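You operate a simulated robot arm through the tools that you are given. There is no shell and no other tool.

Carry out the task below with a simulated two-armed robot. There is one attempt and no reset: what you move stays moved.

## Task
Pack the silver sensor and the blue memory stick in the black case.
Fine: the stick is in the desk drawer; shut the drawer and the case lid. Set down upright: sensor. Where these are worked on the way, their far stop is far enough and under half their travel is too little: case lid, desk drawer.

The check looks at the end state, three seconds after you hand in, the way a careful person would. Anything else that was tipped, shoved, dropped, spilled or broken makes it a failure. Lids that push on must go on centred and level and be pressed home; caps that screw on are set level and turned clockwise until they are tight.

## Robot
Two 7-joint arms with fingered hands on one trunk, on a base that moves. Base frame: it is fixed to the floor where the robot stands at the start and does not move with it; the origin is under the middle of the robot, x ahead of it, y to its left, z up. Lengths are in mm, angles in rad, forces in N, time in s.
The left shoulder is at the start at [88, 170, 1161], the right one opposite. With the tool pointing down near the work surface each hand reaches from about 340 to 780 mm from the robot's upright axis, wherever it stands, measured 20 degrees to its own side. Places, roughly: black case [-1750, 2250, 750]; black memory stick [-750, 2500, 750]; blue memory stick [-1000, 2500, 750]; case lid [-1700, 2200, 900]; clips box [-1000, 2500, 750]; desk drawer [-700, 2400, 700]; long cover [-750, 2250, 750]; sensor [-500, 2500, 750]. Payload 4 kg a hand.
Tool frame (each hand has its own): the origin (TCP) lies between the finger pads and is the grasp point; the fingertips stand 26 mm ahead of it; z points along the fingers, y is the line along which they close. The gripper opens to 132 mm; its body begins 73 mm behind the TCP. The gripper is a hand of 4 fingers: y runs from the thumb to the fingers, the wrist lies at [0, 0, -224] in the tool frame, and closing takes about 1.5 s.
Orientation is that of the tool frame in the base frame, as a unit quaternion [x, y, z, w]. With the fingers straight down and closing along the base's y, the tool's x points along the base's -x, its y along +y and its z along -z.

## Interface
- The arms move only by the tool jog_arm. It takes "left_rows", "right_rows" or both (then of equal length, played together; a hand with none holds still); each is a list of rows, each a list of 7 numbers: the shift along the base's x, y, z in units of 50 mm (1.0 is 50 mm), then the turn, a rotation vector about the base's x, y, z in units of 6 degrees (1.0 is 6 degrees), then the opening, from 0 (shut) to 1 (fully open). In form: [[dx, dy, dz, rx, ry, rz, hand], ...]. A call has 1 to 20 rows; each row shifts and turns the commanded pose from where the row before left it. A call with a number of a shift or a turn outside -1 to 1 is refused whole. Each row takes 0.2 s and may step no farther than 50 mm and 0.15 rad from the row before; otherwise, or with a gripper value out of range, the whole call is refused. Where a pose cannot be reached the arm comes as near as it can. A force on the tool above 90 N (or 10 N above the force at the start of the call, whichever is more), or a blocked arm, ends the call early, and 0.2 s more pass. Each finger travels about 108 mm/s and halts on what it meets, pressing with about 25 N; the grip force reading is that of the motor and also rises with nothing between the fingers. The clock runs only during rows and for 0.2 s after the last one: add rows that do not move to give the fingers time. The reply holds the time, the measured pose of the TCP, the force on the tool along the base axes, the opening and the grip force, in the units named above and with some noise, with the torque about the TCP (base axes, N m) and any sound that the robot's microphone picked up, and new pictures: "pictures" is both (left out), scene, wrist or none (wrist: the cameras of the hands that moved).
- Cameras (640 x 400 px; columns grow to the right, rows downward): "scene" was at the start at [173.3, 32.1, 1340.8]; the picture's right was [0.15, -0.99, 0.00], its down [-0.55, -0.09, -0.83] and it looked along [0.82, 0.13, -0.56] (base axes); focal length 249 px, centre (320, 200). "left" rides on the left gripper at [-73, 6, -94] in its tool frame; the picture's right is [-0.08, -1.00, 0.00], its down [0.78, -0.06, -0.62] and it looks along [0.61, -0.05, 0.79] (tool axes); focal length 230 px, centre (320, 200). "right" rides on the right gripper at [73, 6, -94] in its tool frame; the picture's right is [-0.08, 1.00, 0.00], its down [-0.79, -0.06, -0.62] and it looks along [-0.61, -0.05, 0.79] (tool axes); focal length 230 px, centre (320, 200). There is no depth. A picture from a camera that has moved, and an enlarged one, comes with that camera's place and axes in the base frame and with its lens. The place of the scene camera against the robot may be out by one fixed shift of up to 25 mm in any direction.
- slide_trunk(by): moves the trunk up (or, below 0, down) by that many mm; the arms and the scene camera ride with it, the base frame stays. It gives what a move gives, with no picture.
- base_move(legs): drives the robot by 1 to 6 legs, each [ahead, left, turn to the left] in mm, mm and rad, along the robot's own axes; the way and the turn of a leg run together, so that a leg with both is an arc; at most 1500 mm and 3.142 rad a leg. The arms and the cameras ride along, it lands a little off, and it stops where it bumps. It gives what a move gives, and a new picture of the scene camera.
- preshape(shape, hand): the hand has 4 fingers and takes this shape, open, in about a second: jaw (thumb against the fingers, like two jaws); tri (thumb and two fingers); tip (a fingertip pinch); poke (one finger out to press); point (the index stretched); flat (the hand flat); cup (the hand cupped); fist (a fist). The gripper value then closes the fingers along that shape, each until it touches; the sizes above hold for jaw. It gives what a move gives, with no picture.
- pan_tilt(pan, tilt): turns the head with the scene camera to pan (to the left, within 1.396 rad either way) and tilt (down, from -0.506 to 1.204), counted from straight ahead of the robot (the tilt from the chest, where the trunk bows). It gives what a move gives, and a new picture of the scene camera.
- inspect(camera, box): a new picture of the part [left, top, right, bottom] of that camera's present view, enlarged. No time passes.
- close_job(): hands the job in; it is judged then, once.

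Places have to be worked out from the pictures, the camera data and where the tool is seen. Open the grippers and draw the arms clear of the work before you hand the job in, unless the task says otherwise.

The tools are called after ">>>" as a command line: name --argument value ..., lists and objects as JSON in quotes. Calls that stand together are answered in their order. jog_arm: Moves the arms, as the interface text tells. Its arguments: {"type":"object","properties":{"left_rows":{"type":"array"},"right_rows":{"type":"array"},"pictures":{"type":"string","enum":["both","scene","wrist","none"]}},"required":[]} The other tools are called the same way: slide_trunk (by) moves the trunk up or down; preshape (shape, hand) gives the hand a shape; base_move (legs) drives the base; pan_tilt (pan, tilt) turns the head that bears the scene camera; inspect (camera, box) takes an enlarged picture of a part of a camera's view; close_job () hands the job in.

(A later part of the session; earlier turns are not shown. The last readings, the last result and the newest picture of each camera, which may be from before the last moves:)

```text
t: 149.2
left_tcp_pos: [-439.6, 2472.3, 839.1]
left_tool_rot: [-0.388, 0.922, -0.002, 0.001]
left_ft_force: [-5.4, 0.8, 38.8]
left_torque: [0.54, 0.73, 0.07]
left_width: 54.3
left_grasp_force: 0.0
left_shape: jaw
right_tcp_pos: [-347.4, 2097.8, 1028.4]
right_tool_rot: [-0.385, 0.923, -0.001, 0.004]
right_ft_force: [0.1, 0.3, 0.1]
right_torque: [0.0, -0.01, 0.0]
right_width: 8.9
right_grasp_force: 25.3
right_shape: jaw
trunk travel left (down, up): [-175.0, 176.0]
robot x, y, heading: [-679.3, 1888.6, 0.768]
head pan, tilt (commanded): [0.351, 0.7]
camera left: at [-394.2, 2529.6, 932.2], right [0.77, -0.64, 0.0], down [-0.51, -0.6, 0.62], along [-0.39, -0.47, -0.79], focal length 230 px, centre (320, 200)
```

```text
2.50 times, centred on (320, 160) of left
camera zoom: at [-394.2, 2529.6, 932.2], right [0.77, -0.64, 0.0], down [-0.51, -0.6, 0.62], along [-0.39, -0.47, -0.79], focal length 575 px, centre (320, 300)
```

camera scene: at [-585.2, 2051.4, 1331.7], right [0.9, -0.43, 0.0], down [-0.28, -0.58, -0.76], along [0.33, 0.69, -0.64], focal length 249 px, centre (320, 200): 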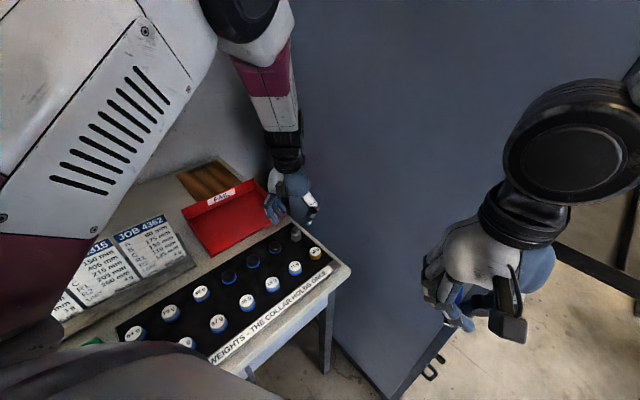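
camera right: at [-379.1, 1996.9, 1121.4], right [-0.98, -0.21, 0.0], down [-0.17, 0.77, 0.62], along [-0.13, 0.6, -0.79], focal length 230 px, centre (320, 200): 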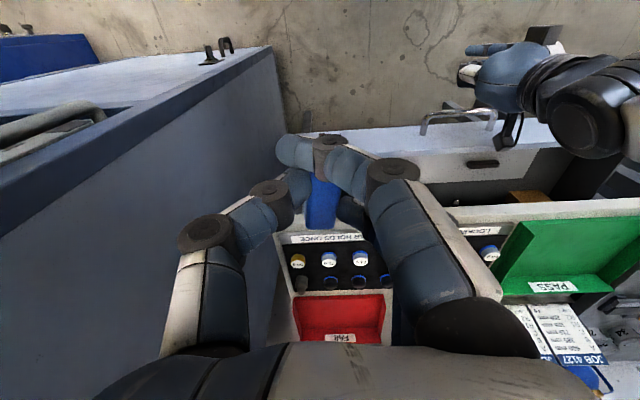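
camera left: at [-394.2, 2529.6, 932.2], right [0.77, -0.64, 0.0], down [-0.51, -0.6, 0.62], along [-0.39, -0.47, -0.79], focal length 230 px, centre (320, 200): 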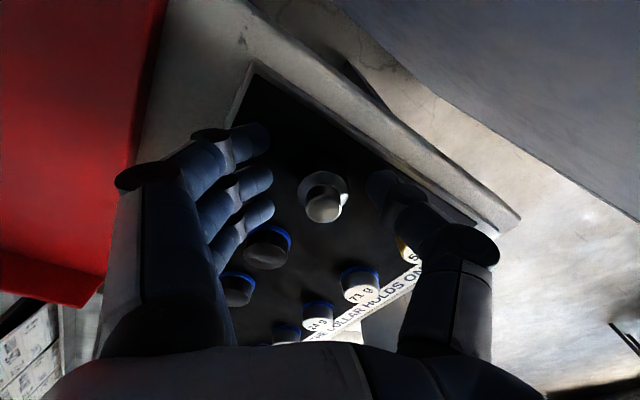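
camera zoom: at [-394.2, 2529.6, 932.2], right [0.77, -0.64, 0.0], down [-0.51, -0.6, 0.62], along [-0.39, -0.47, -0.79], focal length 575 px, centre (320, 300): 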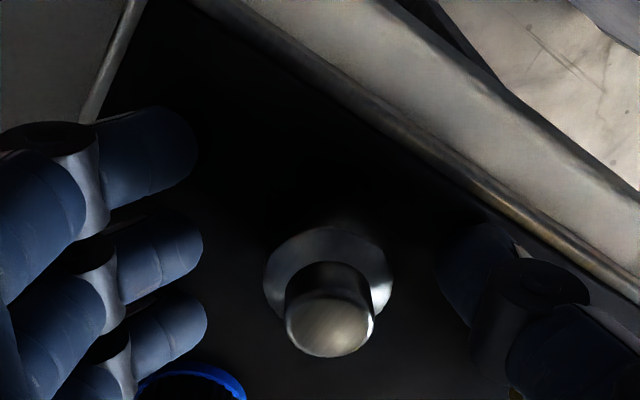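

The fingertips touched the mat (39 N at z≈839). I raise the hand about 11 mm in command so the tips hover just above the mat, then close on the sensor.

>>> jog_arm --left_rows '[[0, 0, 0.24, 0, 0, 0, 0.4], [0, 0, 0, 0, 0, 0, 0.4], [0, 0, 0, 0, 0, 0, 0.3], [0, 0, 0, 0, 0, 0, 0.2], [0, 0, 0, 0, 0, 0, 0.1], [0, 0, 0, 0, 0, 0, 0.1], [0, 0, 0, 0, 0, 0, 0.1]]' --pictures "wrist"

>>> inspect --camera "left" --box '[200, 80, 440, 240]'

```text
t: 150.8
left_tcp_pos: [-439.2, 2471.1, 846.3]
left_tool_rot: [-0.388, 0.922, -0.005, -0.002]
left_ft_force: [1.9, -0.7, 4.4]
left_torque: [0.01, 0.03, 0.02]
left_width: 7.0
left_grasp_force: 24.6
left_shape: jaw
right_tcp_pos: [-346.4, 2100.0, 1027.1]
right_tool_rot: [-0.385, 0.923, -0.002, 0.001]
right_ft_force: [0.1, 0.5, -0.2]
right_torque: [0.02, 0.01, 0.01]
right_width: 8.5
right_grasp_force: 25.3
right_shape: jaw
trunk travel left (down, up): [-175.0, 176.0]
robot x, y, heading: [-683.7, 1891.2, 0.775]
head pan, tilt (commanded): [0.351, 0.7]
camera left: at [-393.4, 2529.4, 938.7], right [0.77, -0.64, 0.01], down [-0.51, -0.6, 0.62], along [-0.4, -0.48, -0.78], focal length 230 px, centre (320, 200)
```

left: 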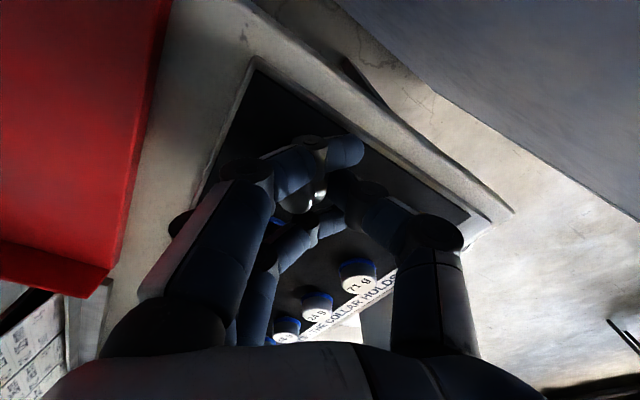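

```text
2.50 times, centred on (320, 160) of left
camera zoom: at [-393.4, 2529.4, 938.7], right [0.77, -0.64, 0.01], down [-0.51, -0.6, 0.62], along [-0.4, -0.48, -0.78], focal length 575 px, centre (320, 300)
```

zoom: 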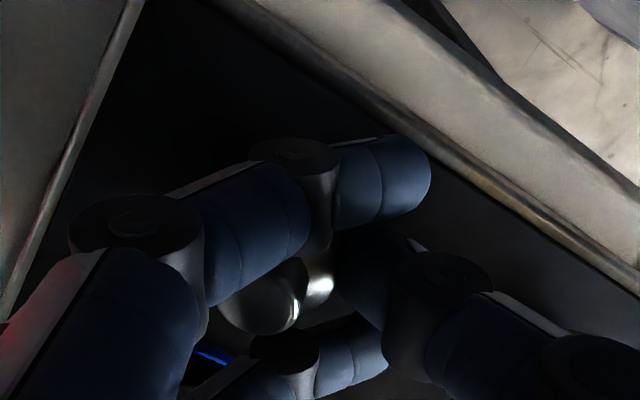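

The grip closed, but the sensor's knob seems displaced as if the sensor leaned over. I look from the scene camera before lifting.

>>> inspect --camera "scene" --box '[240, 170, 340, 260]'

>>> inspect --camera "left" --box '[270, 150, 370, 220]'

```text
4.44 times, centred on (290, 215) of scene
camera zoom: at [-585.4, 2050.7, 1331.9], right [0.9, -0.43, 0.0], down [-0.28, -0.58, -0.77], along [0.33, 0.69, -0.64], focal length 1106 px, centre (453, 133)
```

zoom: 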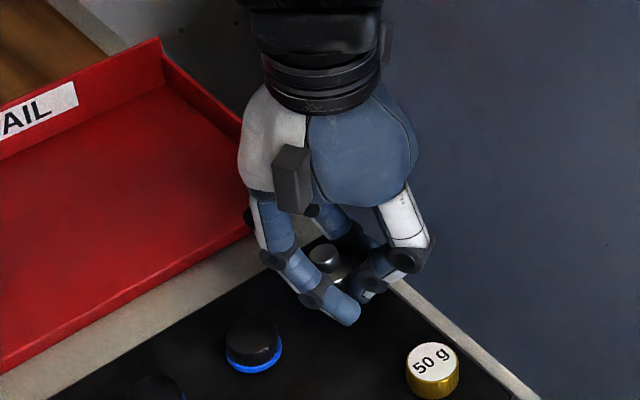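

```text
5.71 times, centred on (320, 185) of left
camera zoom: at [-393.4, 2529.4, 938.7], right [0.77, -0.64, 0.01], down [-0.51, -0.6, 0.62], along [-0.4, -0.48, -0.78], focal length 1315 px, centre (320, 286)
```

zoom: 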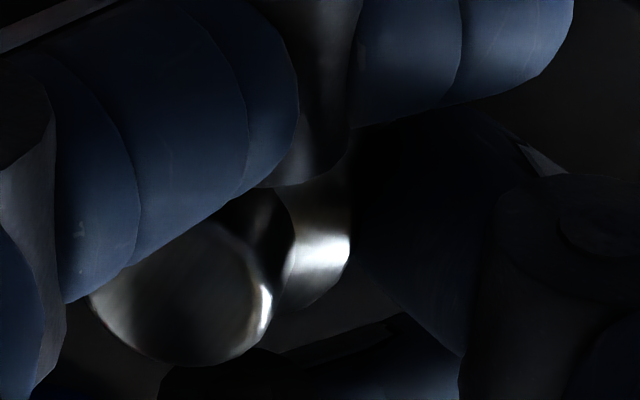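

The sensor is leaning toward the fingers: the thumb caught its knob. I release slowly while shifting the hand toward the thumb side, so the fingers stay as a support and the sensor can stand up again.

>>> jog_arm --left_rows '[[0.03, -0.03, 0, 0, 0, 0, 0.1], [0.033, -0.034, 0, 0, 0, 0, 0.12], [0.035, -0.036, 0, 0, 0, 0, 0.16], [0.035, -0.036, 0, 0, 0, 0, 0.2], [0, 0, 0, 0, 0, 0, 0.2]]' --pictures "wrist"

>>> inspect --camera "left" --box '[240, 110, 420, 230]'

>>> inspect --camera "scene" --box '[240, 170, 340, 260]'

```text
t: 152.0
left_tcp_pos: [-432.6, 2463.8, 843.8]
left_tool_rot: [-0.388, 0.922, -0.005, -0.001]
left_ft_force: [-0.5, -0.5, -0.1]
left_torque: [0.05, 0.03, -0.03]
left_width: 26.3
left_grasp_force: 0.0
left_shape: jaw
right_tcp_pos: [-346.2, 2098.7, 1026.3]
right_tool_rot: [-0.384, 0.923, -0.003, 0.002]
right_ft_force: [0.3, -0.1, -0.9]
right_torque: [0.01, 0.01, -0.03]
right_width: 8.2
right_grasp_force: 25.3
right_shape: jaw
trunk travel left (down, up): [-175.0, 176.0]
robot x, y, heading: [-679.7, 1889.4, 0.773]
head pan, tilt (commanded): [0.351, 0.7]
camera left: at [-386.9, 2522.4, 936.9], right [0.77, -0.64, 0.01], down [-0.5, -0.6, 0.62], along [-0.4, -0.48, -0.78], focal length 230 px, centre (320, 200)
```

left: 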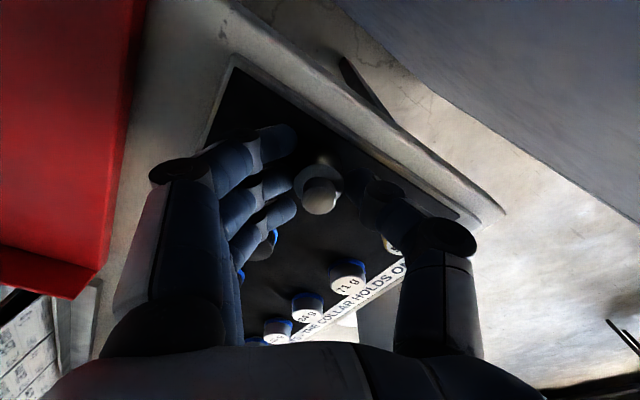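

```text
3.33 times, centred on (330, 170) of left
camera zoom: at [-386.9, 2522.4, 936.9], right [0.77, -0.64, 0.01], down [-0.5, -0.6, 0.62], along [-0.4, -0.48, -0.78], focal length 767 px, centre (287, 300)
```

zoom: 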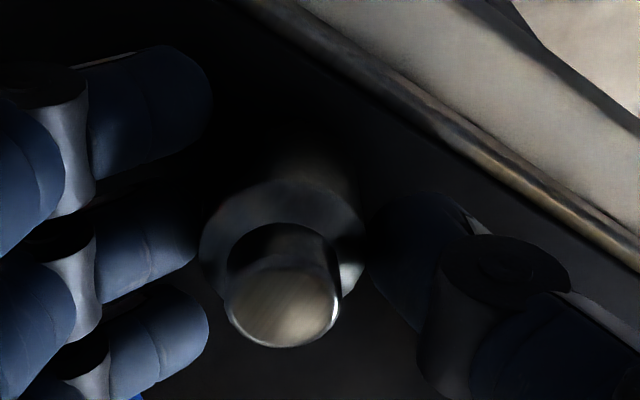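

```text
4.44 times, centred on (290, 215) of scene
camera zoom: at [-585.4, 2051.1, 1331.7], right [0.9, -0.43, 0.0], down [-0.28, -0.58, -0.76], along [0.33, 0.69, -0.64], focal length 1106 px, centre (453, 133)
```

zoom: 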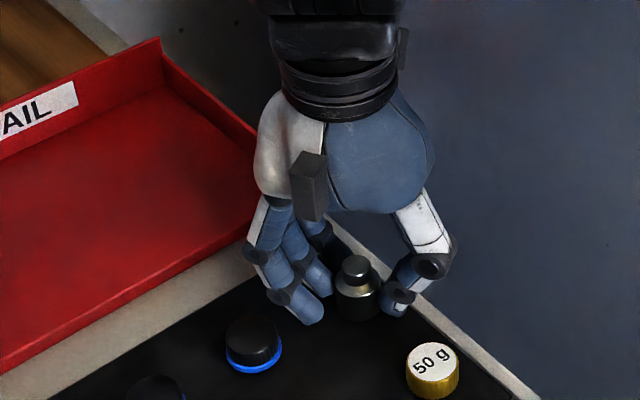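

The sensor stands upright again, now nearly centred between thumb and fingers with only a millimetre of play. I lower 3 mm and close slowly from here.

>>> jog_arm --left_rows '[[-0.02, 0.04, -0.06, 0, 0, 0, 0.2], [0, 0, 0, 0, 0, 0, 0.18], [0, 0, 0, 0, 0, 0, 0.16], [0, 0, 0, 0, 0, 0, 0.14], [0, 0, 0, 0, 0, 0, 0.14]]' --pictures "wrist"

>>> inspect --camera "left" --box '[240, 110, 420, 230]'

>>> inspect --camera "scene" --box '[240, 170, 340, 260]'

```text
t: 153.2
left_tcp_pos: [-434.4, 2463.9, 841.8]
left_tool_rot: [-0.387, 0.922, -0.005, -0.002]
left_ft_force: [2.1, -1.7, 6.2]
left_torque: [0.0, 0.02, 0.02]
left_width: 7.2
left_grasp_force: 24.7
left_shape: jaw
right_tcp_pos: [-346.1, 2099.2, 1026.4]
right_tool_rot: [-0.384, 0.923, -0.001, 0.002]
right_ft_force: [0.2, 0.3, -0.9]
right_torque: [0.01, 0.0, -0.01]
right_width: 8.8
right_grasp_force: 25.3
right_shape: jaw
trunk travel left (down, up): [-175.0, 176.0]
robot x, y, heading: [-685.5, 1893.8, 0.771]
head pan, tilt (commanded): [0.351, 0.7]
camera left: at [-387.5, 2523.7, 934.9], right [0.77, -0.64, 0.01], down [-0.51, -0.6, 0.62], along [-0.4, -0.48, -0.78], focal length 230 px, centre (320, 200)
```

left: 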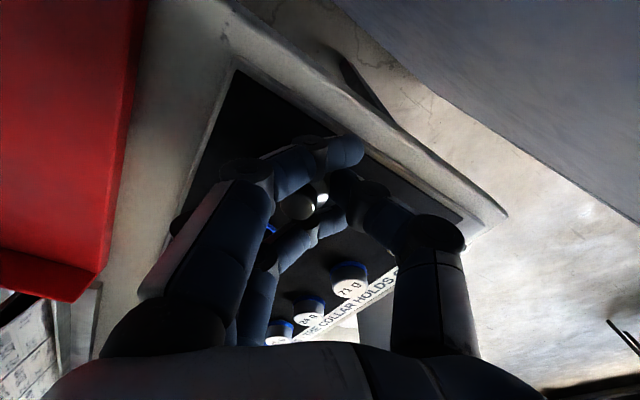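

```text
3.33 times, centred on (330, 170) of left
camera zoom: at [-387.5, 2523.7, 934.9], right [0.77, -0.64, 0.01], down [-0.51, -0.6, 0.62], along [-0.4, -0.48, -0.78], focal length 767 px, centre (287, 300)
```

zoom: 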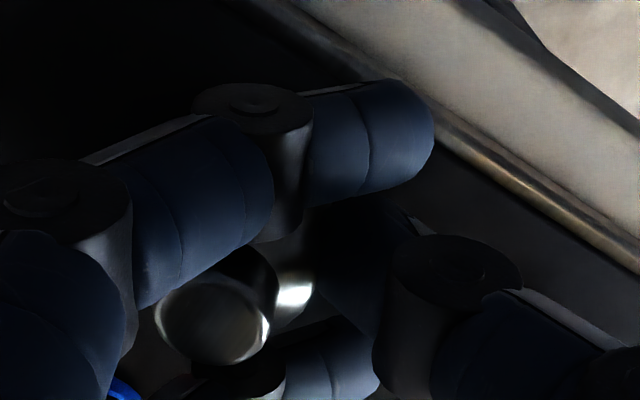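

```text
4.44 times, centred on (290, 215) of scene
camera zoom: at [-585.3, 2050.1, 1332.0], right [0.9, -0.43, 0.0], down [-0.28, -0.58, -0.77], along [0.33, 0.69, -0.64], focal length 1106 px, centre (453, 133)
```

zoom: 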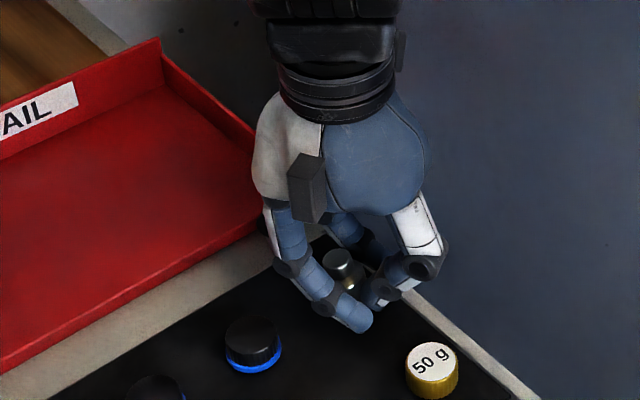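

The sensor again settles leaning in the same way, so it is simply aligning itself to the inclined finger pads; the hold itself looks solid, and it righted itself on release. I lift it a little and check how it is held.

>>> jog_arm --left_rows '[[0, 0, 0.1, 0, 0, 0, 0.0], [0, 0, 0.2, 0, 0, 0, 0.0], [0, 0, 0.5, 0, 0, 0, 0.0], [0, 0, 0, 0, 0, 0, 0.0]]' --pictures "both"

>>> inspect --camera "left" --box '[240, 110, 420, 230]'

>>> inspect --camera "scene" --box '[240, 160, 340, 250]'

```text
t: 154.2
left_tcp_pos: [-434.3, 2467.4, 879.6]
left_tool_rot: [-0.388, 0.922, -0.005, -0.004]
left_ft_force: [-0.8, -0.6, -1.1]
left_torque: [0.0, 0.01, 0.02]
left_width: 6.3
left_grasp_force: 25.2
left_shape: jaw
right_tcp_pos: [-345.6, 2100.8, 1025.6]
right_tool_rot: [-0.384, 0.923, -0.002, 0.001]
right_ft_force: [-0.8, 0.2, 0.0]
right_torque: [-0.01, 0.02, 0.0]
right_width: 8.5
right_grasp_force: 24.8
right_shape: jaw
trunk travel left (down, up): [-175.0, 176.0]
robot x, y, heading: [-683.0, 1890.4, 0.775]
head pan, tilt (commanded): [0.351, 0.7]
camera scene: at [-585.0, 2051.5, 1331.6], right [0.9, -0.43, 0.0], down [-0.28, -0.58, -0.76], along [0.33, 0.69, -0.64], focal length 249 px, centre (320, 200)
camera left: at [-389.3, 2525.4, 973.1], right [0.77, -0.64, 0.01], down [-0.5, -0.6, 0.62], along [-0.4, -0.48, -0.78], focal length 230 px, centre (320, 200)
```

scene: 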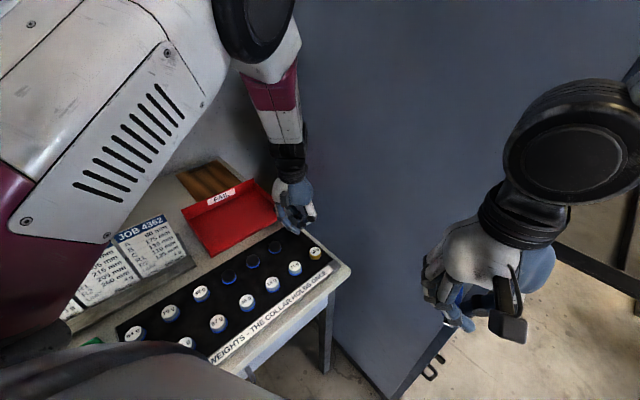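
left: 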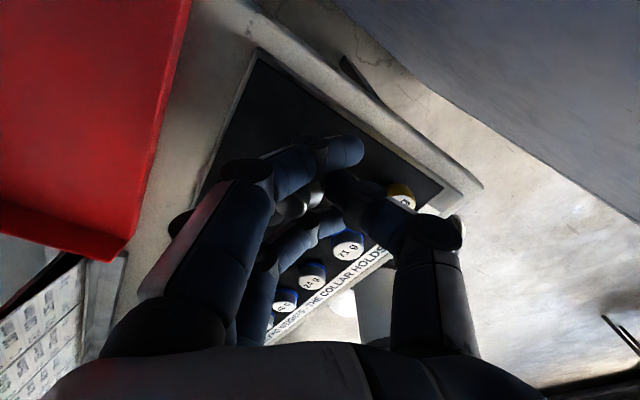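

```text
3.33 times, centred on (330, 170) of left
camera zoom: at [-389.3, 2525.4, 973.1], right [0.77, -0.64, 0.01], down [-0.5, -0.6, 0.62], along [-0.4, -0.48, -0.78], focal length 767 px, centre (287, 300)
```

zoom: 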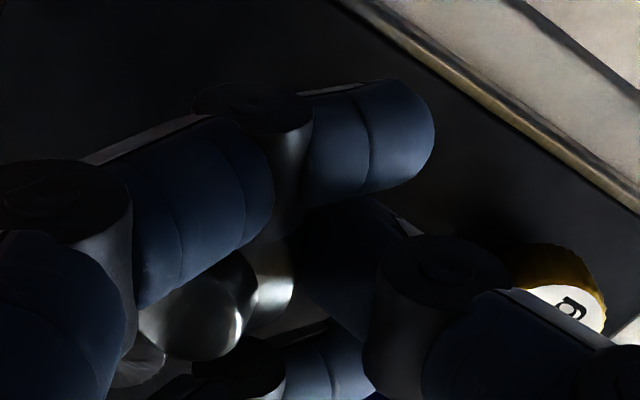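

```text
4.44 times, centred on (290, 205) of scene
camera zoom: at [-585.0, 2051.5, 1331.6], right [0.9, -0.43, 0.0], down [-0.28, -0.58, -0.76], along [0.33, 0.69, -0.64], focal length 1106 px, centre (453, 178)
```

zoom: 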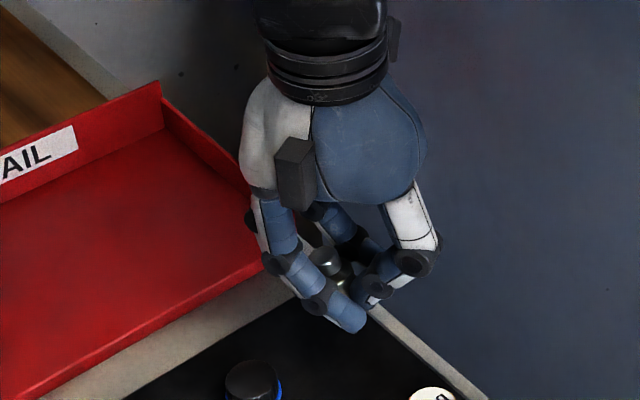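

The sensor is off the mat and held. I raise it to carrying height, then back away from the desk along the way I came.

>>> jog_arm --left_rows '[[0, 0, 0.6, 0, 0, 0, 0.0], [0, 0, 0.8, 0, 0, 0, 0.0], [0, 0, 0.8, 0, 0, 0, 0.0], [0, 0, 0.8, 0, 0, 0, 0.0], [0, 0, 0.4, 0, 0, 0, 0.0], [0, 0, 0, 0, 0, 0, 0.0]]' --pictures "wrist"

>>> inspect --camera "left" --box '[240, 110, 420, 230]'

>>> base_move --legs '[[-104, -194, 0]]'

```text
t: 155.6
left_tcp_pos: [-435.3, 2467.0, 1050.9]
left_tool_rot: [-0.387, 0.922, -0.004, -0.002]
left_ft_force: [0.3, -0.5, -0.7]
left_torque: [-0.03, -0.02, 0.01]
left_width: 6.2
left_grasp_force: 24.7
left_shape: jaw
right_tcp_pos: [-346.4, 2100.5, 1027.0]
right_tool_rot: [-0.384, 0.923, -0.002, 0.002]
right_ft_force: [0.2, 0.2, 0.2]
right_torque: [0.04, -0.03, 0.0]
right_width: 8.6
right_grasp_force: 25.3
right_shape: jaw
trunk travel left (down, up): [-175.0, 176.0]
robot x, y, heading: [-681.5, 1890.9, 0.77]
head pan, tilt (commanded): [0.351, 0.7]
camera left: at [-388.9, 2526.2, 1145.0], right [0.77, -0.64, 0.01], down [-0.5, -0.6, 0.62], along [-0.4, -0.48, -0.78], focal length 230 px, centre (320, 200)
```

left: 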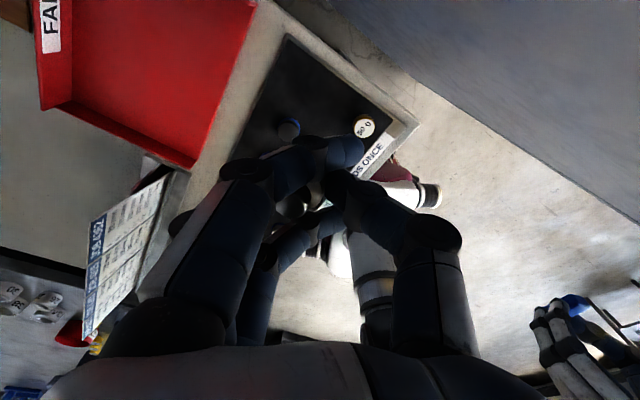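

```text
3.33 times, centred on (330, 170) of left
camera zoom: at [-388.9, 2526.2, 1145.0], right [0.77, -0.64, 0.01], down [-0.5, -0.6, 0.62], along [-0.4, -0.48, -0.78], focal length 767 px, centre (287, 300)
```

zoom: 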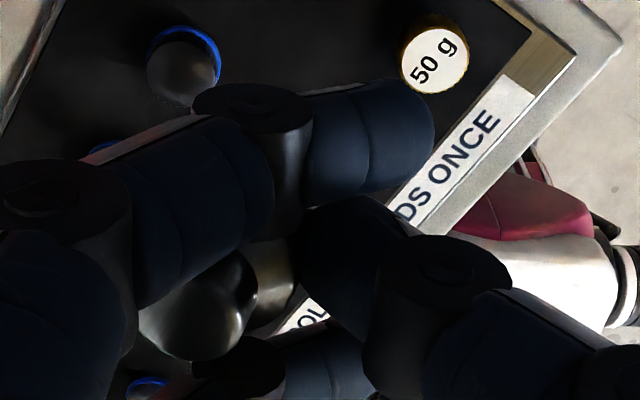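

```text
t: 157.9
left_tcp_pos: [-373.6, 2252.7, 1051.5]
left_tool_rot: [-0.386, 0.922, -0.003, -0.002]
left_ft_force: [0.0, -0.2, -1.4]
left_torque: [0.04, 0.02, 0.02]
left_width: 6.3
left_grasp_force: 24.6
left_shape: jaw
right_tcp_pos: [-284.6, 1884.4, 1025.3]
right_tool_rot: [-0.383, 0.924, -0.002, 0.002]
right_ft_force: [0.4, -0.3, 0.7]
right_torque: [0.0, 0.02, 0.01]
right_width: 8.6
right_grasp_force: 25.1
right_shape: jaw
trunk travel left (down, up): [-175.0, 176.0]
robot x, y, heading: [-620.1, 1677.0, 0.762]
head pan, tilt (commanded): [0.351, 0.7]
camera scene: at [-524.9, 1836.4, 1331.7], right [0.9, -0.44, 0.0], down [-0.28, -0.58, -0.77], along [0.33, 0.69, -0.64], focal length 249 px, centre (320, 200)
```

scene: 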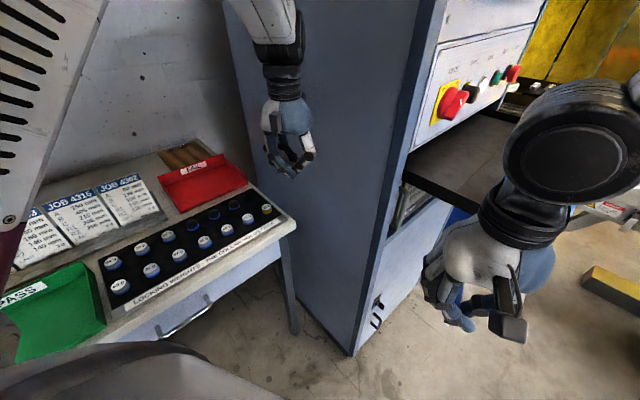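

Both items are in hand and I am clear of the desk. I turn back to face the desks and drive left toward the case.

>>> base_move --legs '[[0, 0, 1.072], [0, 500, 0], [0, 545, 0]]'

>>> pan_tilt --pan -0.1 --tilt 0.75

```text
t: 170.3
left_tcp_pos: [-2006.7, 1894.7, 1051.0]
left_tool_rot: [0.802, -0.597, 0.005, 0.0]
left_ft_force: [1.0, 1.2, -1.0]
left_torque: [0.01, 0.0, -0.04]
left_width: 6.1
left_grasp_force: 25.4
left_shape: jaw
right_tcp_pos: [-1641.6, 1794.1, 1026.2]
right_tool_rot: [0.8, -0.6, 0.0, -0.003]
right_ft_force: [0.0, 0.2, -0.2]
right_torque: [0.01, 0.0, 0.0]
right_width: 8.5
right_grasp_force: 25.3
right_shape: jaw
trunk travel left (down, up): [-175.0, 176.0]
robot x, y, heading: [-1618.8, 1401.4, 1.835]
head pan, tilt (commanded): [0.351, 0.7]
camera scene: at [-1702.4, 1578.4, 1331.7], right [0.82, 0.58, 0.0], down [0.37, -0.53, -0.76], along [-0.44, 0.62, -0.64], focal length 249 px, centre (320, 200)
```

scene: 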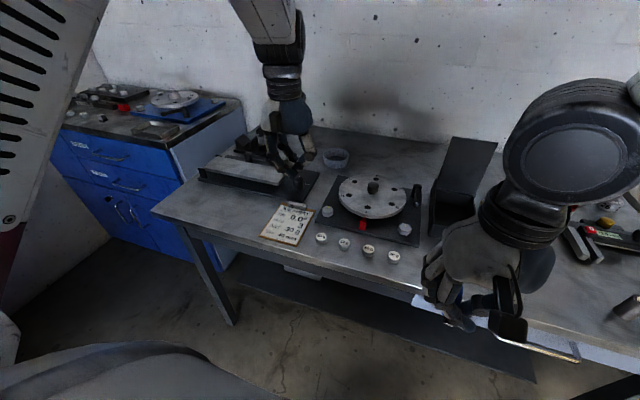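

```text
t: 171.2
left_tcp_pos: [-2006.9, 1894.4, 1052.6]
left_tool_rot: [0.803, -0.597, 0.005, 0.0]
left_ft_force: [-0.6, -0.6, -0.7]
left_torque: [-0.02, -0.02, 0.03]
left_width: 6.3
left_grasp_force: 25.1
left_shape: jaw
right_tcp_pos: [-1640.7, 1796.0, 1026.4]
right_tool_rot: [0.8, -0.6, 0.001, -0.004]
right_ft_force: [-0.3, -0.5, -0.8]
right_torque: [0.01, -0.03, 0.0]
right_width: 8.5
right_grasp_force: 25.3
right_shape: jaw
trunk travel left (down, up): [-175.0, 176.0]
robot x, y, heading: [-1620.7, 1400.2, 1.839]
head pan, tilt (commanded): [-0.099, 0.75]
camera scene: at [-1666.9, 1590.8, 1327.5], right [0.99, 0.17, 0.0], down [0.11, -0.67, -0.73], along [-0.12, 0.72, -0.68], focal length 249 px, centre (320, 200)
```

scene: 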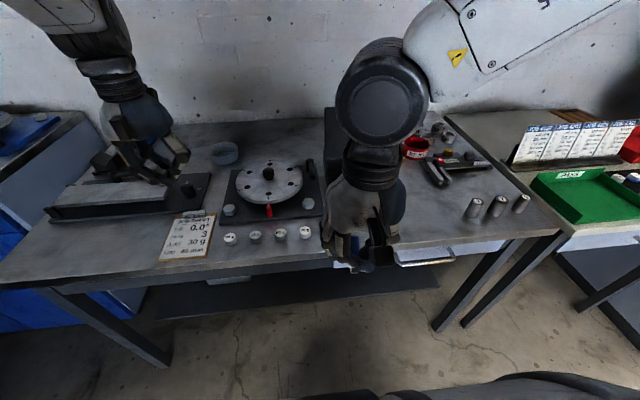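

I am in front of the left desk again, with the case just right of centre. I drive ahead to working distance and look at the case.

>>> base_move --legs '[[175, 0, 0]]'

>>> inspect --camera "scene" --box '[240, 60, 500, 240]'

>>> inspect --camera "right" --box '[0, 0, 640, 400]'

```text
t: 172.7
left_tcp_pos: [-2054.2, 2062.3, 1051.4]
left_tool_rot: [0.803, -0.596, 0.006, 0.0]
left_ft_force: [0.1, 0.7, -1.8]
left_torque: [-0.01, 0.01, 0.01]
left_width: 6.2
left_grasp_force: 24.9
left_shape: jaw
right_tcp_pos: [-1688.0, 1965.1, 1026.7]
right_tool_rot: [0.801, -0.599, 0.002, -0.002]
right_ft_force: [-0.1, 0.5, -0.4]
right_torque: [-0.04, -0.03, -0.01]
right_width: 8.4
right_grasp_force: 25.0
right_shape: jaw
trunk travel left (down, up): [-175.0, 176.0]
robot x, y, heading: [-1664.3, 1565.9, 1.837]
head pan, tilt (commanded): [-0.099, 0.75]
camera scene: at [-1713.4, 1760.8, 1327.4], right [0.99, 0.17, 0.0], down [0.11, -0.67, -0.73], along [-0.12, 0.72, -0.68], focal length 249 px, centre (320, 200)
```

scene: 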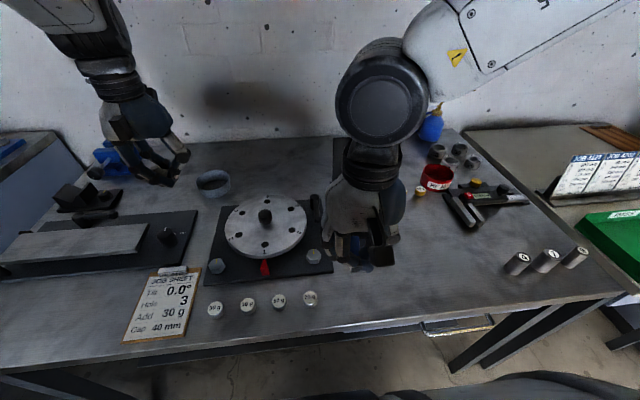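

```text
2.22 times, centred on (370, 150) of scene
camera zoom: at [-1713.4, 1760.8, 1327.4], right [0.99, 0.17, 0.0], down [0.11, -0.67, -0.73], along [-0.12, 0.72, -0.68], focal length 553 px, centre (209, 311)
```

zoom: 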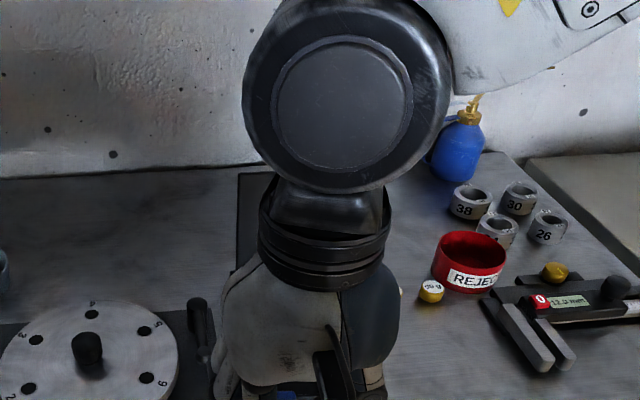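

```text
1.00 times, centred on (320, 200) of right (not enlarged: the box is as wide or as high as the picture)
camera zoom: at [-1673.1, 1892.7, 1120.2], right [-0.98, -0.21, -0.01], down [-0.17, 0.77, 0.62], along [-0.12, 0.61, -0.79], focal length 230 px, centre (320, 200)
```

zoom: 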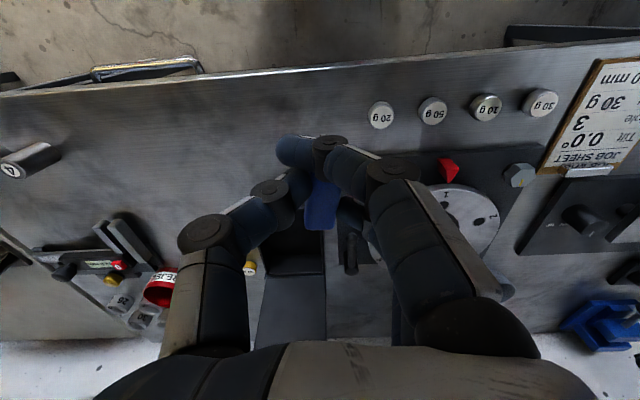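

The right wrist camera shows the open case ahead. I carry the stick forward to above the case interior and look down.

>>> jog_arm --right_rows '[[0.02, 0.86, 0, 0, 0, 0, 0.0], [0.02, 0.86, 0, 0, 0, 0, 0.0], [0.02, 0.86, 0, 0, 0, 0, 0.0], [0.01, 0.86, 0, 0, 0, 0, 0.0], [0.01, 0.86, 0, 0, 0, 0, 0.0], [0, 0, 0, 0, 0, 0, 0.0]]' --pictures "both"

>>> inspect --camera "right" --box '[180, 40, 460, 215]'

```text
t: 174.1
left_tcp_pos: [-2053.1, 2063.0, 1051.7]
left_tool_rot: [0.803, -0.596, 0.005, 0.0]
left_ft_force: [-1.3, -0.3, -1.0]
left_torque: [0.02, -0.02, 0.01]
left_width: 6.3
left_grasp_force: 24.6
left_shape: jaw
right_tcp_pos: [-1684.6, 2179.1, 1024.3]
right_tool_rot: [0.801, -0.599, 0.002, -0.002]
right_ft_force: [0.5, 0.3, -0.8]
right_torque: [-0.01, -0.03, -0.03]
right_width: 8.5
right_grasp_force: 24.8
right_shape: jaw
trunk travel left (down, up): [-175.0, 176.0]
robot x, y, heading: [-1668.0, 1572.7, 1.837]
head pan, tilt (commanded): [-0.099, 0.75]
camera scene: at [-1713.2, 1759.4, 1327.7], right [0.99, 0.17, 0.0], down [0.11, -0.67, -0.73], along [-0.12, 0.72, -0.68], focal length 249 px, centre (320, 200)
camera right: at [-1669.8, 2106.9, 1118.0], right [-0.98, -0.21, -0.01], down [-0.17, 0.77, 0.62], along [-0.12, 0.61, -0.79], focal length 230 px, centre (320, 200)
```

scene: 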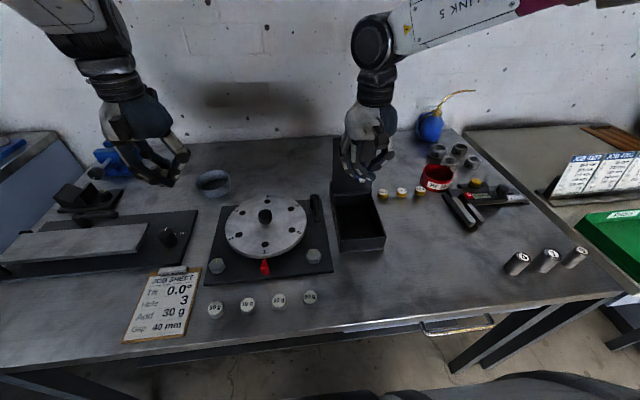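
right: 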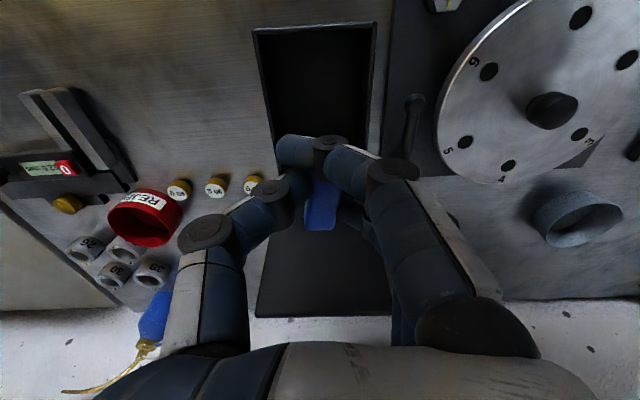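

```text
2.29 times, centred on (320, 128) of right
camera zoom: at [-1669.8, 2106.9, 1118.0], right [-0.98, -0.21, -0.01], down [-0.17, 0.77, 0.62], along [-0.12, 0.61, -0.79], focal length 526 px, centre (320, 366)
```

zoom: 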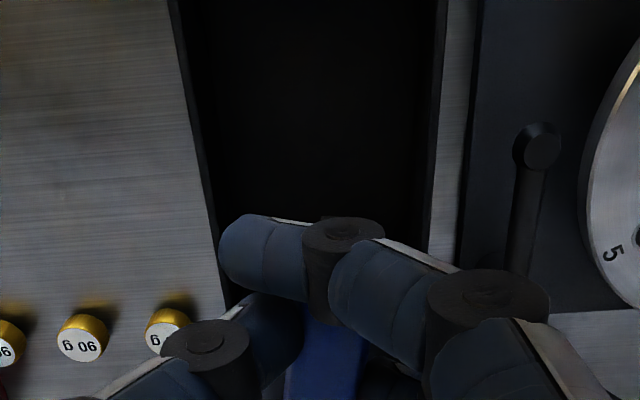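

The case interior is right below; its centre line is about 5 mm to the right and the rear part 34 mm further on. I position the stick over the rear half and lower to z≈905.

>>> jog_arm --right_rows '[[0.0, 0.35, 0, 0, 0, -0.13, 0.0], [-0.04, 0.34, -0.5, 0, 0, -0.13, 0.0], [0, 0, -0.8, 0, 0, 0, 0.0], [0, 0, -0.8, 0, 0, 0, 0.0], [0, 0, -0.3, 0, 0, 0, 0.0], [0, 0, 0, 0, 0, 0, 0.0]]' --pictures "both"

>>> inspect --camera "scene" --box '[300, 120, 440, 270]'

```text
t: 175.5
left_tcp_pos: [-2051.8, 2063.4, 1050.9]
left_tool_rot: [0.803, -0.596, 0.005, -0.001]
left_ft_force: [-0.1, 0.4, -0.3]
left_torque: [-0.03, -0.03, 0.03]
left_width: 6.3
left_grasp_force: 25.1
left_shape: jaw
right_tcp_pos: [-1686.7, 2214.6, 907.3]
right_tool_rot: [0.792, -0.61, 0.002, -0.002]
right_ft_force: [-0.5, 0.4, -0.2]
right_torque: [-0.02, -0.02, 0.01]
right_width: 8.5
right_grasp_force: 25.4
right_shape: jaw
trunk travel left (down, up): [-175.0, 176.0]
robot x, y, heading: [-1665.5, 1568.4, 1.837]
head pan, tilt (commanded): [-0.099, 0.75]
camera scene: at [-1713.3, 1760.1, 1327.5], right [0.99, 0.17, 0.0], down [0.11, -0.67, -0.73], along [-0.12, 0.72, -0.68], focal length 249 px, centre (320, 200)
camera right: at [-1673.8, 2141.8, 1000.3], right [-0.98, -0.18, -0.01], down [-0.14, 0.77, 0.62], along [-0.11, 0.61, -0.79], focal length 230 px, centre (320, 200)
```

scene: 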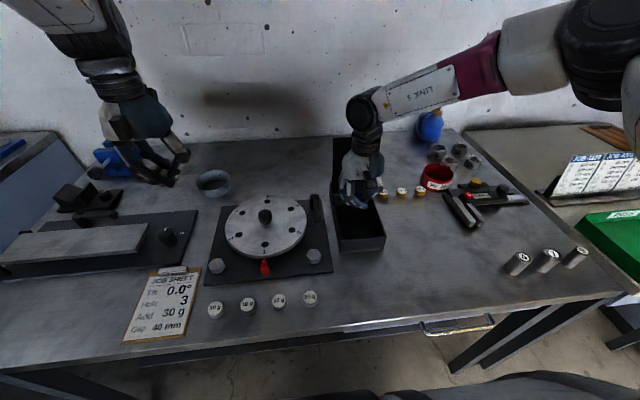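
right: 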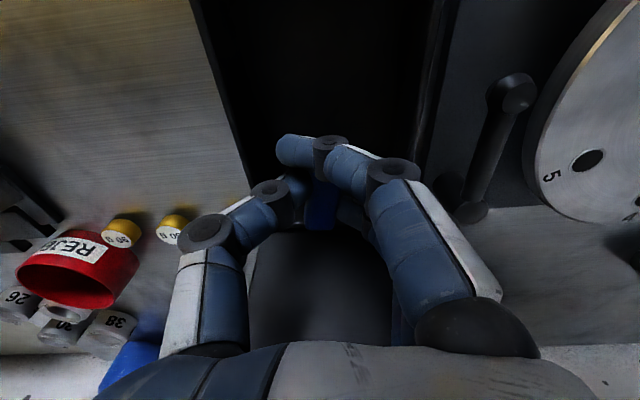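

```text
2.67 times, centred on (370, 195) of scene
camera zoom: at [-1713.3, 1760.1, 1327.5], right [0.99, 0.17, 0.0], down [0.11, -0.67, -0.73], along [-0.12, 0.72, -0.68], focal length 664 px, centre (187, 213)
```

zoom: 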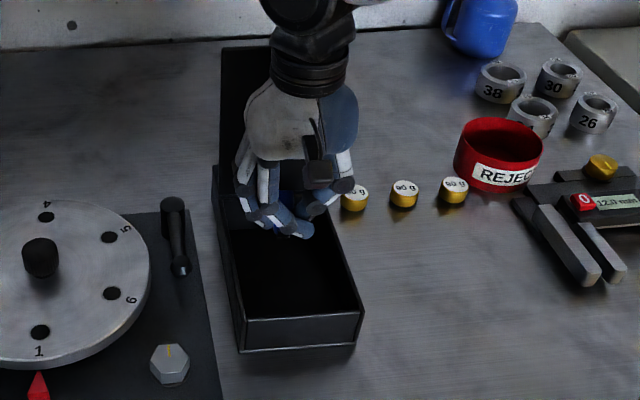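

The hand is centred over the rear of the case with clearance on both sides. I lower it to z≈862 and check the force.

>>> jog_arm --right_rows '[[0, 0, -0.4, 0, 0, 0, 0.0], [0, 0, -0.4, 0, 0, 0, 0.0], [0, 0, -0.1, 0, 0, 0, 0.0], [0, 0, 0, 0, 0, 0, 0.0]]' --pictures "wrist"

>>> inspect --camera "right" --box '[200, 80, 440, 240]'

```text
t: 176.5
left_tcp_pos: [-2052.7, 2063.4, 1051.7]
left_tool_rot: [0.803, -0.596, 0.004, 0.0]
left_ft_force: [-0.7, 0.4, -0.4]
left_torque: [0.02, -0.02, 0.01]
left_width: 6.2
left_grasp_force: 24.8
left_shape: jaw
right_tcp_pos: [-1686.1, 2214.8, 861.8]
right_tool_rot: [0.792, -0.61, 0.001, -0.004]
right_ft_force: [-0.1, -0.4, 0.1]
right_torque: [-0.01, 0.02, -0.01]
right_width: 8.5
right_grasp_force: 24.7
right_shape: jaw
trunk travel left (down, up): [-175.0, 176.0]
robot x, y, heading: [-1665.7, 1567.3, 1.842]
head pan, tilt (commanded): [-0.099, 0.75]
camera right: at [-1672.6, 2142.2, 955.0], right [-0.98, -0.18, -0.01], down [-0.14, 0.77, 0.62], along [-0.11, 0.61, -0.79], focal length 230 px, centre (320, 200)
```

right: 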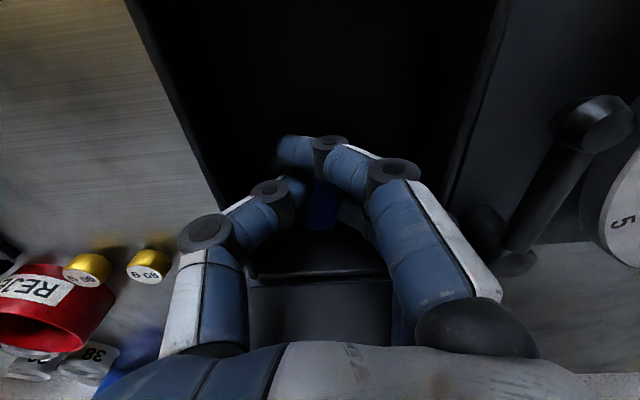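

```text
2.50 times, centred on (320, 160) of right
camera zoom: at [-1672.6, 2142.2, 955.0], right [-0.98, -0.18, -0.01], down [-0.14, 0.77, 0.62], along [-0.11, 0.61, -0.79], focal length 575 px, centre (320, 300)
```

zoom: 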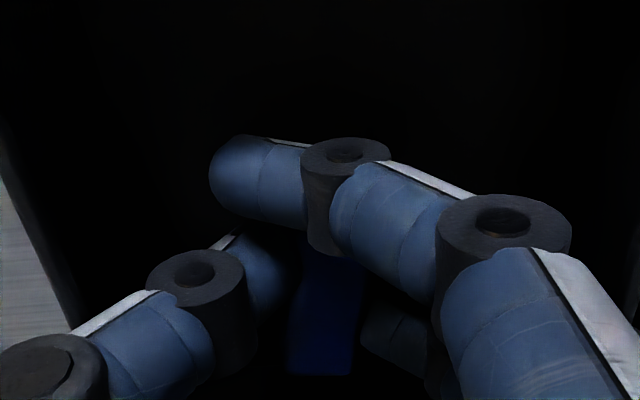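

No contact yet. I go down another 8 mm and read the force.

>>> jog_arm --right_rows '[[0, 0, -0.08, 0, 0, 0, 0.0], [0, 0, -0.08, 0, 0, 0, 0.0], [0, 0, 0, 0, 0, 0, 0.0]]' --pictures "none"

```text
t: 177.3
left_tcp_pos: [-2052.7, 2061.7, 1051.4]
left_tool_rot: [0.802, -0.597, 0.005, -0.001]
left_ft_force: [-0.3, 0.7, -0.3]
left_torque: [0.05, 0.0, 0.0]
left_width: 6.4
left_grasp_force: 25.2
left_shape: jaw
right_tcp_pos: [-1686.2, 2214.6, 855.7]
right_tool_rot: [0.792, -0.611, -0.001, -0.003]
right_ft_force: [-4.6, -0.3, 13.6]
right_torque: [0.08, -0.43, 0.02]
right_width: 8.3
right_grasp_force: 24.6
right_shape: jaw
trunk travel left (down, up): [-175.0, 176.0]
robot x, y, heading: [-1664.6, 1571.1, 1.838]
head pan, tilt (commanded): [-0.099, 0.75]
```

Contact with the case floor at z≈857. I ease up 2 mm and open the fingers to release the stick.

>>> jog_arm --right_rows '[[0, 0, 0.06, 0, 0, 0, 0.05], [0, 0, 0, 0, 0, 0, 0.12], [0, 0, 0, 0, 0, 0, 0.2], [0, 0, 0, 0, 0, 0, 0.28], [0, 0, 0, 0, 0, 0, 0.28], [0, 0, 0, 0, 0, 0, 0.28]]' --pictures "wrist"

>>> inspect --camera "right" --box '[200, 100, 440, 260]'

```text
t: 178.7
left_tcp_pos: [-2052.1, 2062.2, 1053.4]
left_tool_rot: [0.803, -0.596, 0.004, -0.001]
left_ft_force: [0.3, 0.5, -0.7]
left_torque: [-0.02, 0.0, -0.01]
left_width: 6.3
left_grasp_force: 24.6
left_shape: jaw
right_tcp_pos: [-1685.2, 2213.9, 856.5]
right_tool_rot: [0.792, -0.61, 0.0, -0.003]
right_ft_force: [4.4, 1.2, 10.8]
right_torque: [0.04, -0.11, -0.01]
right_width: 27.7
right_grasp_force: 0.0
right_shape: jaw
trunk travel left (down, up): [-175.0, 176.0]
robot x, y, heading: [-1668.7, 1565.2, 1.834]
head pan, tilt (commanded): [-0.099, 0.75]
camera right: at [-1672.3, 2141.5, 951.0], right [-0.98, -0.18, -0.01], down [-0.14, 0.77, 0.62], along [-0.11, 0.61, -0.79], focal length 230 px, centre (320, 200)
```

right: 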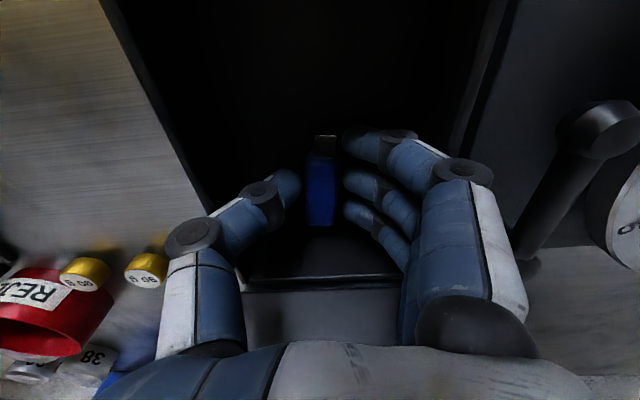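

```text
2.50 times, centred on (320, 180) of right
camera zoom: at [-1672.3, 2141.5, 951.0], right [-0.98, -0.18, -0.01], down [-0.14, 0.77, 0.62], along [-0.11, 0.61, -0.79], focal length 575 px, centre (320, 250)
```

zoom: 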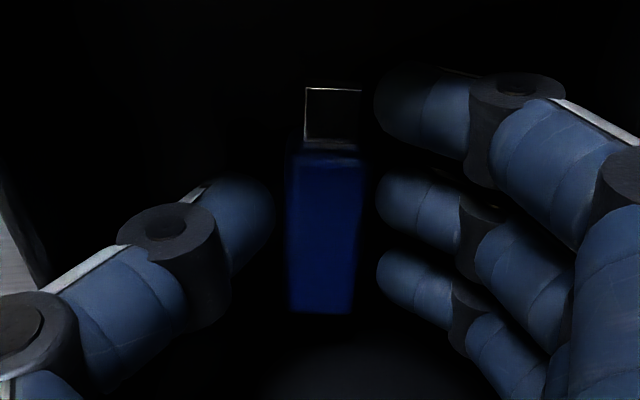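

The stick lies flat between the opened fingers on the case floor. I raise the hand straight up.

>>> jog_arm --right_rows '[[0, 0, 0.2, 0, 0, 0, 0.28], [0, 0, 0.3, 0, 0, 0, 0.28], [0, 0, 0.7, 0, 0, 0, 0.28], [0, 0, 0.8, 0, 0, 0, 0.3], [0, -0.2, 0.8, 0, 0, 0, 0.3], [0, -0.4, 0.7, 0, 0, 0, 0.3], [0, 0, 0, 0, 0, 0, 0.3]]' --pictures "both"

>>> inspect --camera "right" --box '[200, 60, 440, 220]'

```text
t: 180.3
left_tcp_pos: [-2053.0, 2063.6, 1050.8]
left_tool_rot: [0.803, -0.596, 0.005, -0.001]
left_ft_force: [0.4, 0.1, -0.6]
left_torque: [0.03, 0.0, -0.01]
left_width: 6.0
left_grasp_force: 25.1
left_shape: jaw
right_tcp_pos: [-1685.0, 2184.3, 1030.7]
right_tool_rot: [0.792, -0.61, 0.002, -0.002]
right_ft_force: [0.3, -0.4, 0.4]
right_torque: [-0.03, 0.01, 0.01]
right_width: 39.0
right_grasp_force: 0.1
right_shape: jaw
trunk travel left (down, up): [-175.0, 176.0]
robot x, y, heading: [-1664.0, 1570.5, 1.835]
head pan, tilt (commanded): [-0.099, 0.75]
camera scene: at [-1713.4, 1760.9, 1327.2], right [0.99, 0.17, 0.0], down [0.11, -0.67, -0.73], along [-0.12, 0.72, -0.68], focal length 249 px, centre (320, 200)
camera right: at [-1671.7, 2112.0, 1124.9], right [-0.98, -0.18, -0.01], down [-0.14, 0.77, 0.62], along [-0.11, 0.61, -0.79], focal length 230 px, centre (320, 200)
```

scene: 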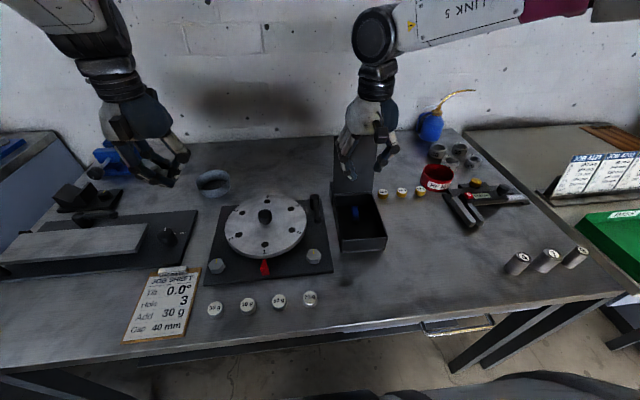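
right: 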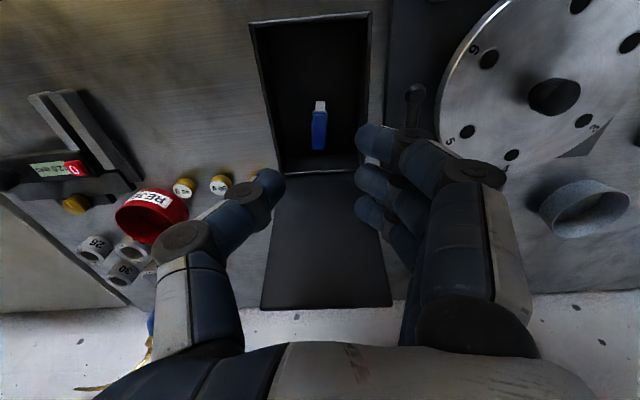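

```text
2.50 times, centred on (320, 140) of right
camera zoom: at [-1671.7, 2112.0, 1124.9], right [-0.98, -0.18, -0.01], down [-0.14, 0.77, 0.62], along [-0.11, 0.61, -0.79], focal length 575 px, centre (320, 350)
```

zoom: 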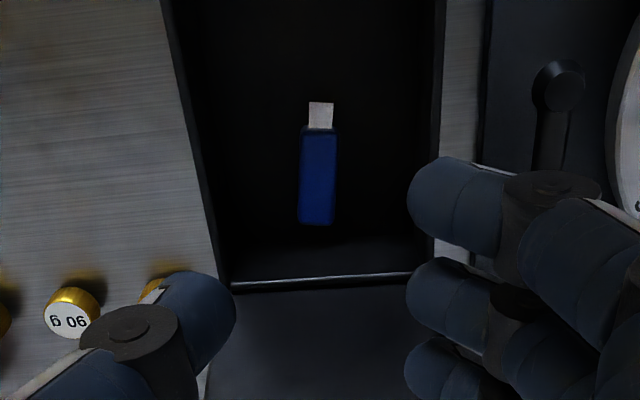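

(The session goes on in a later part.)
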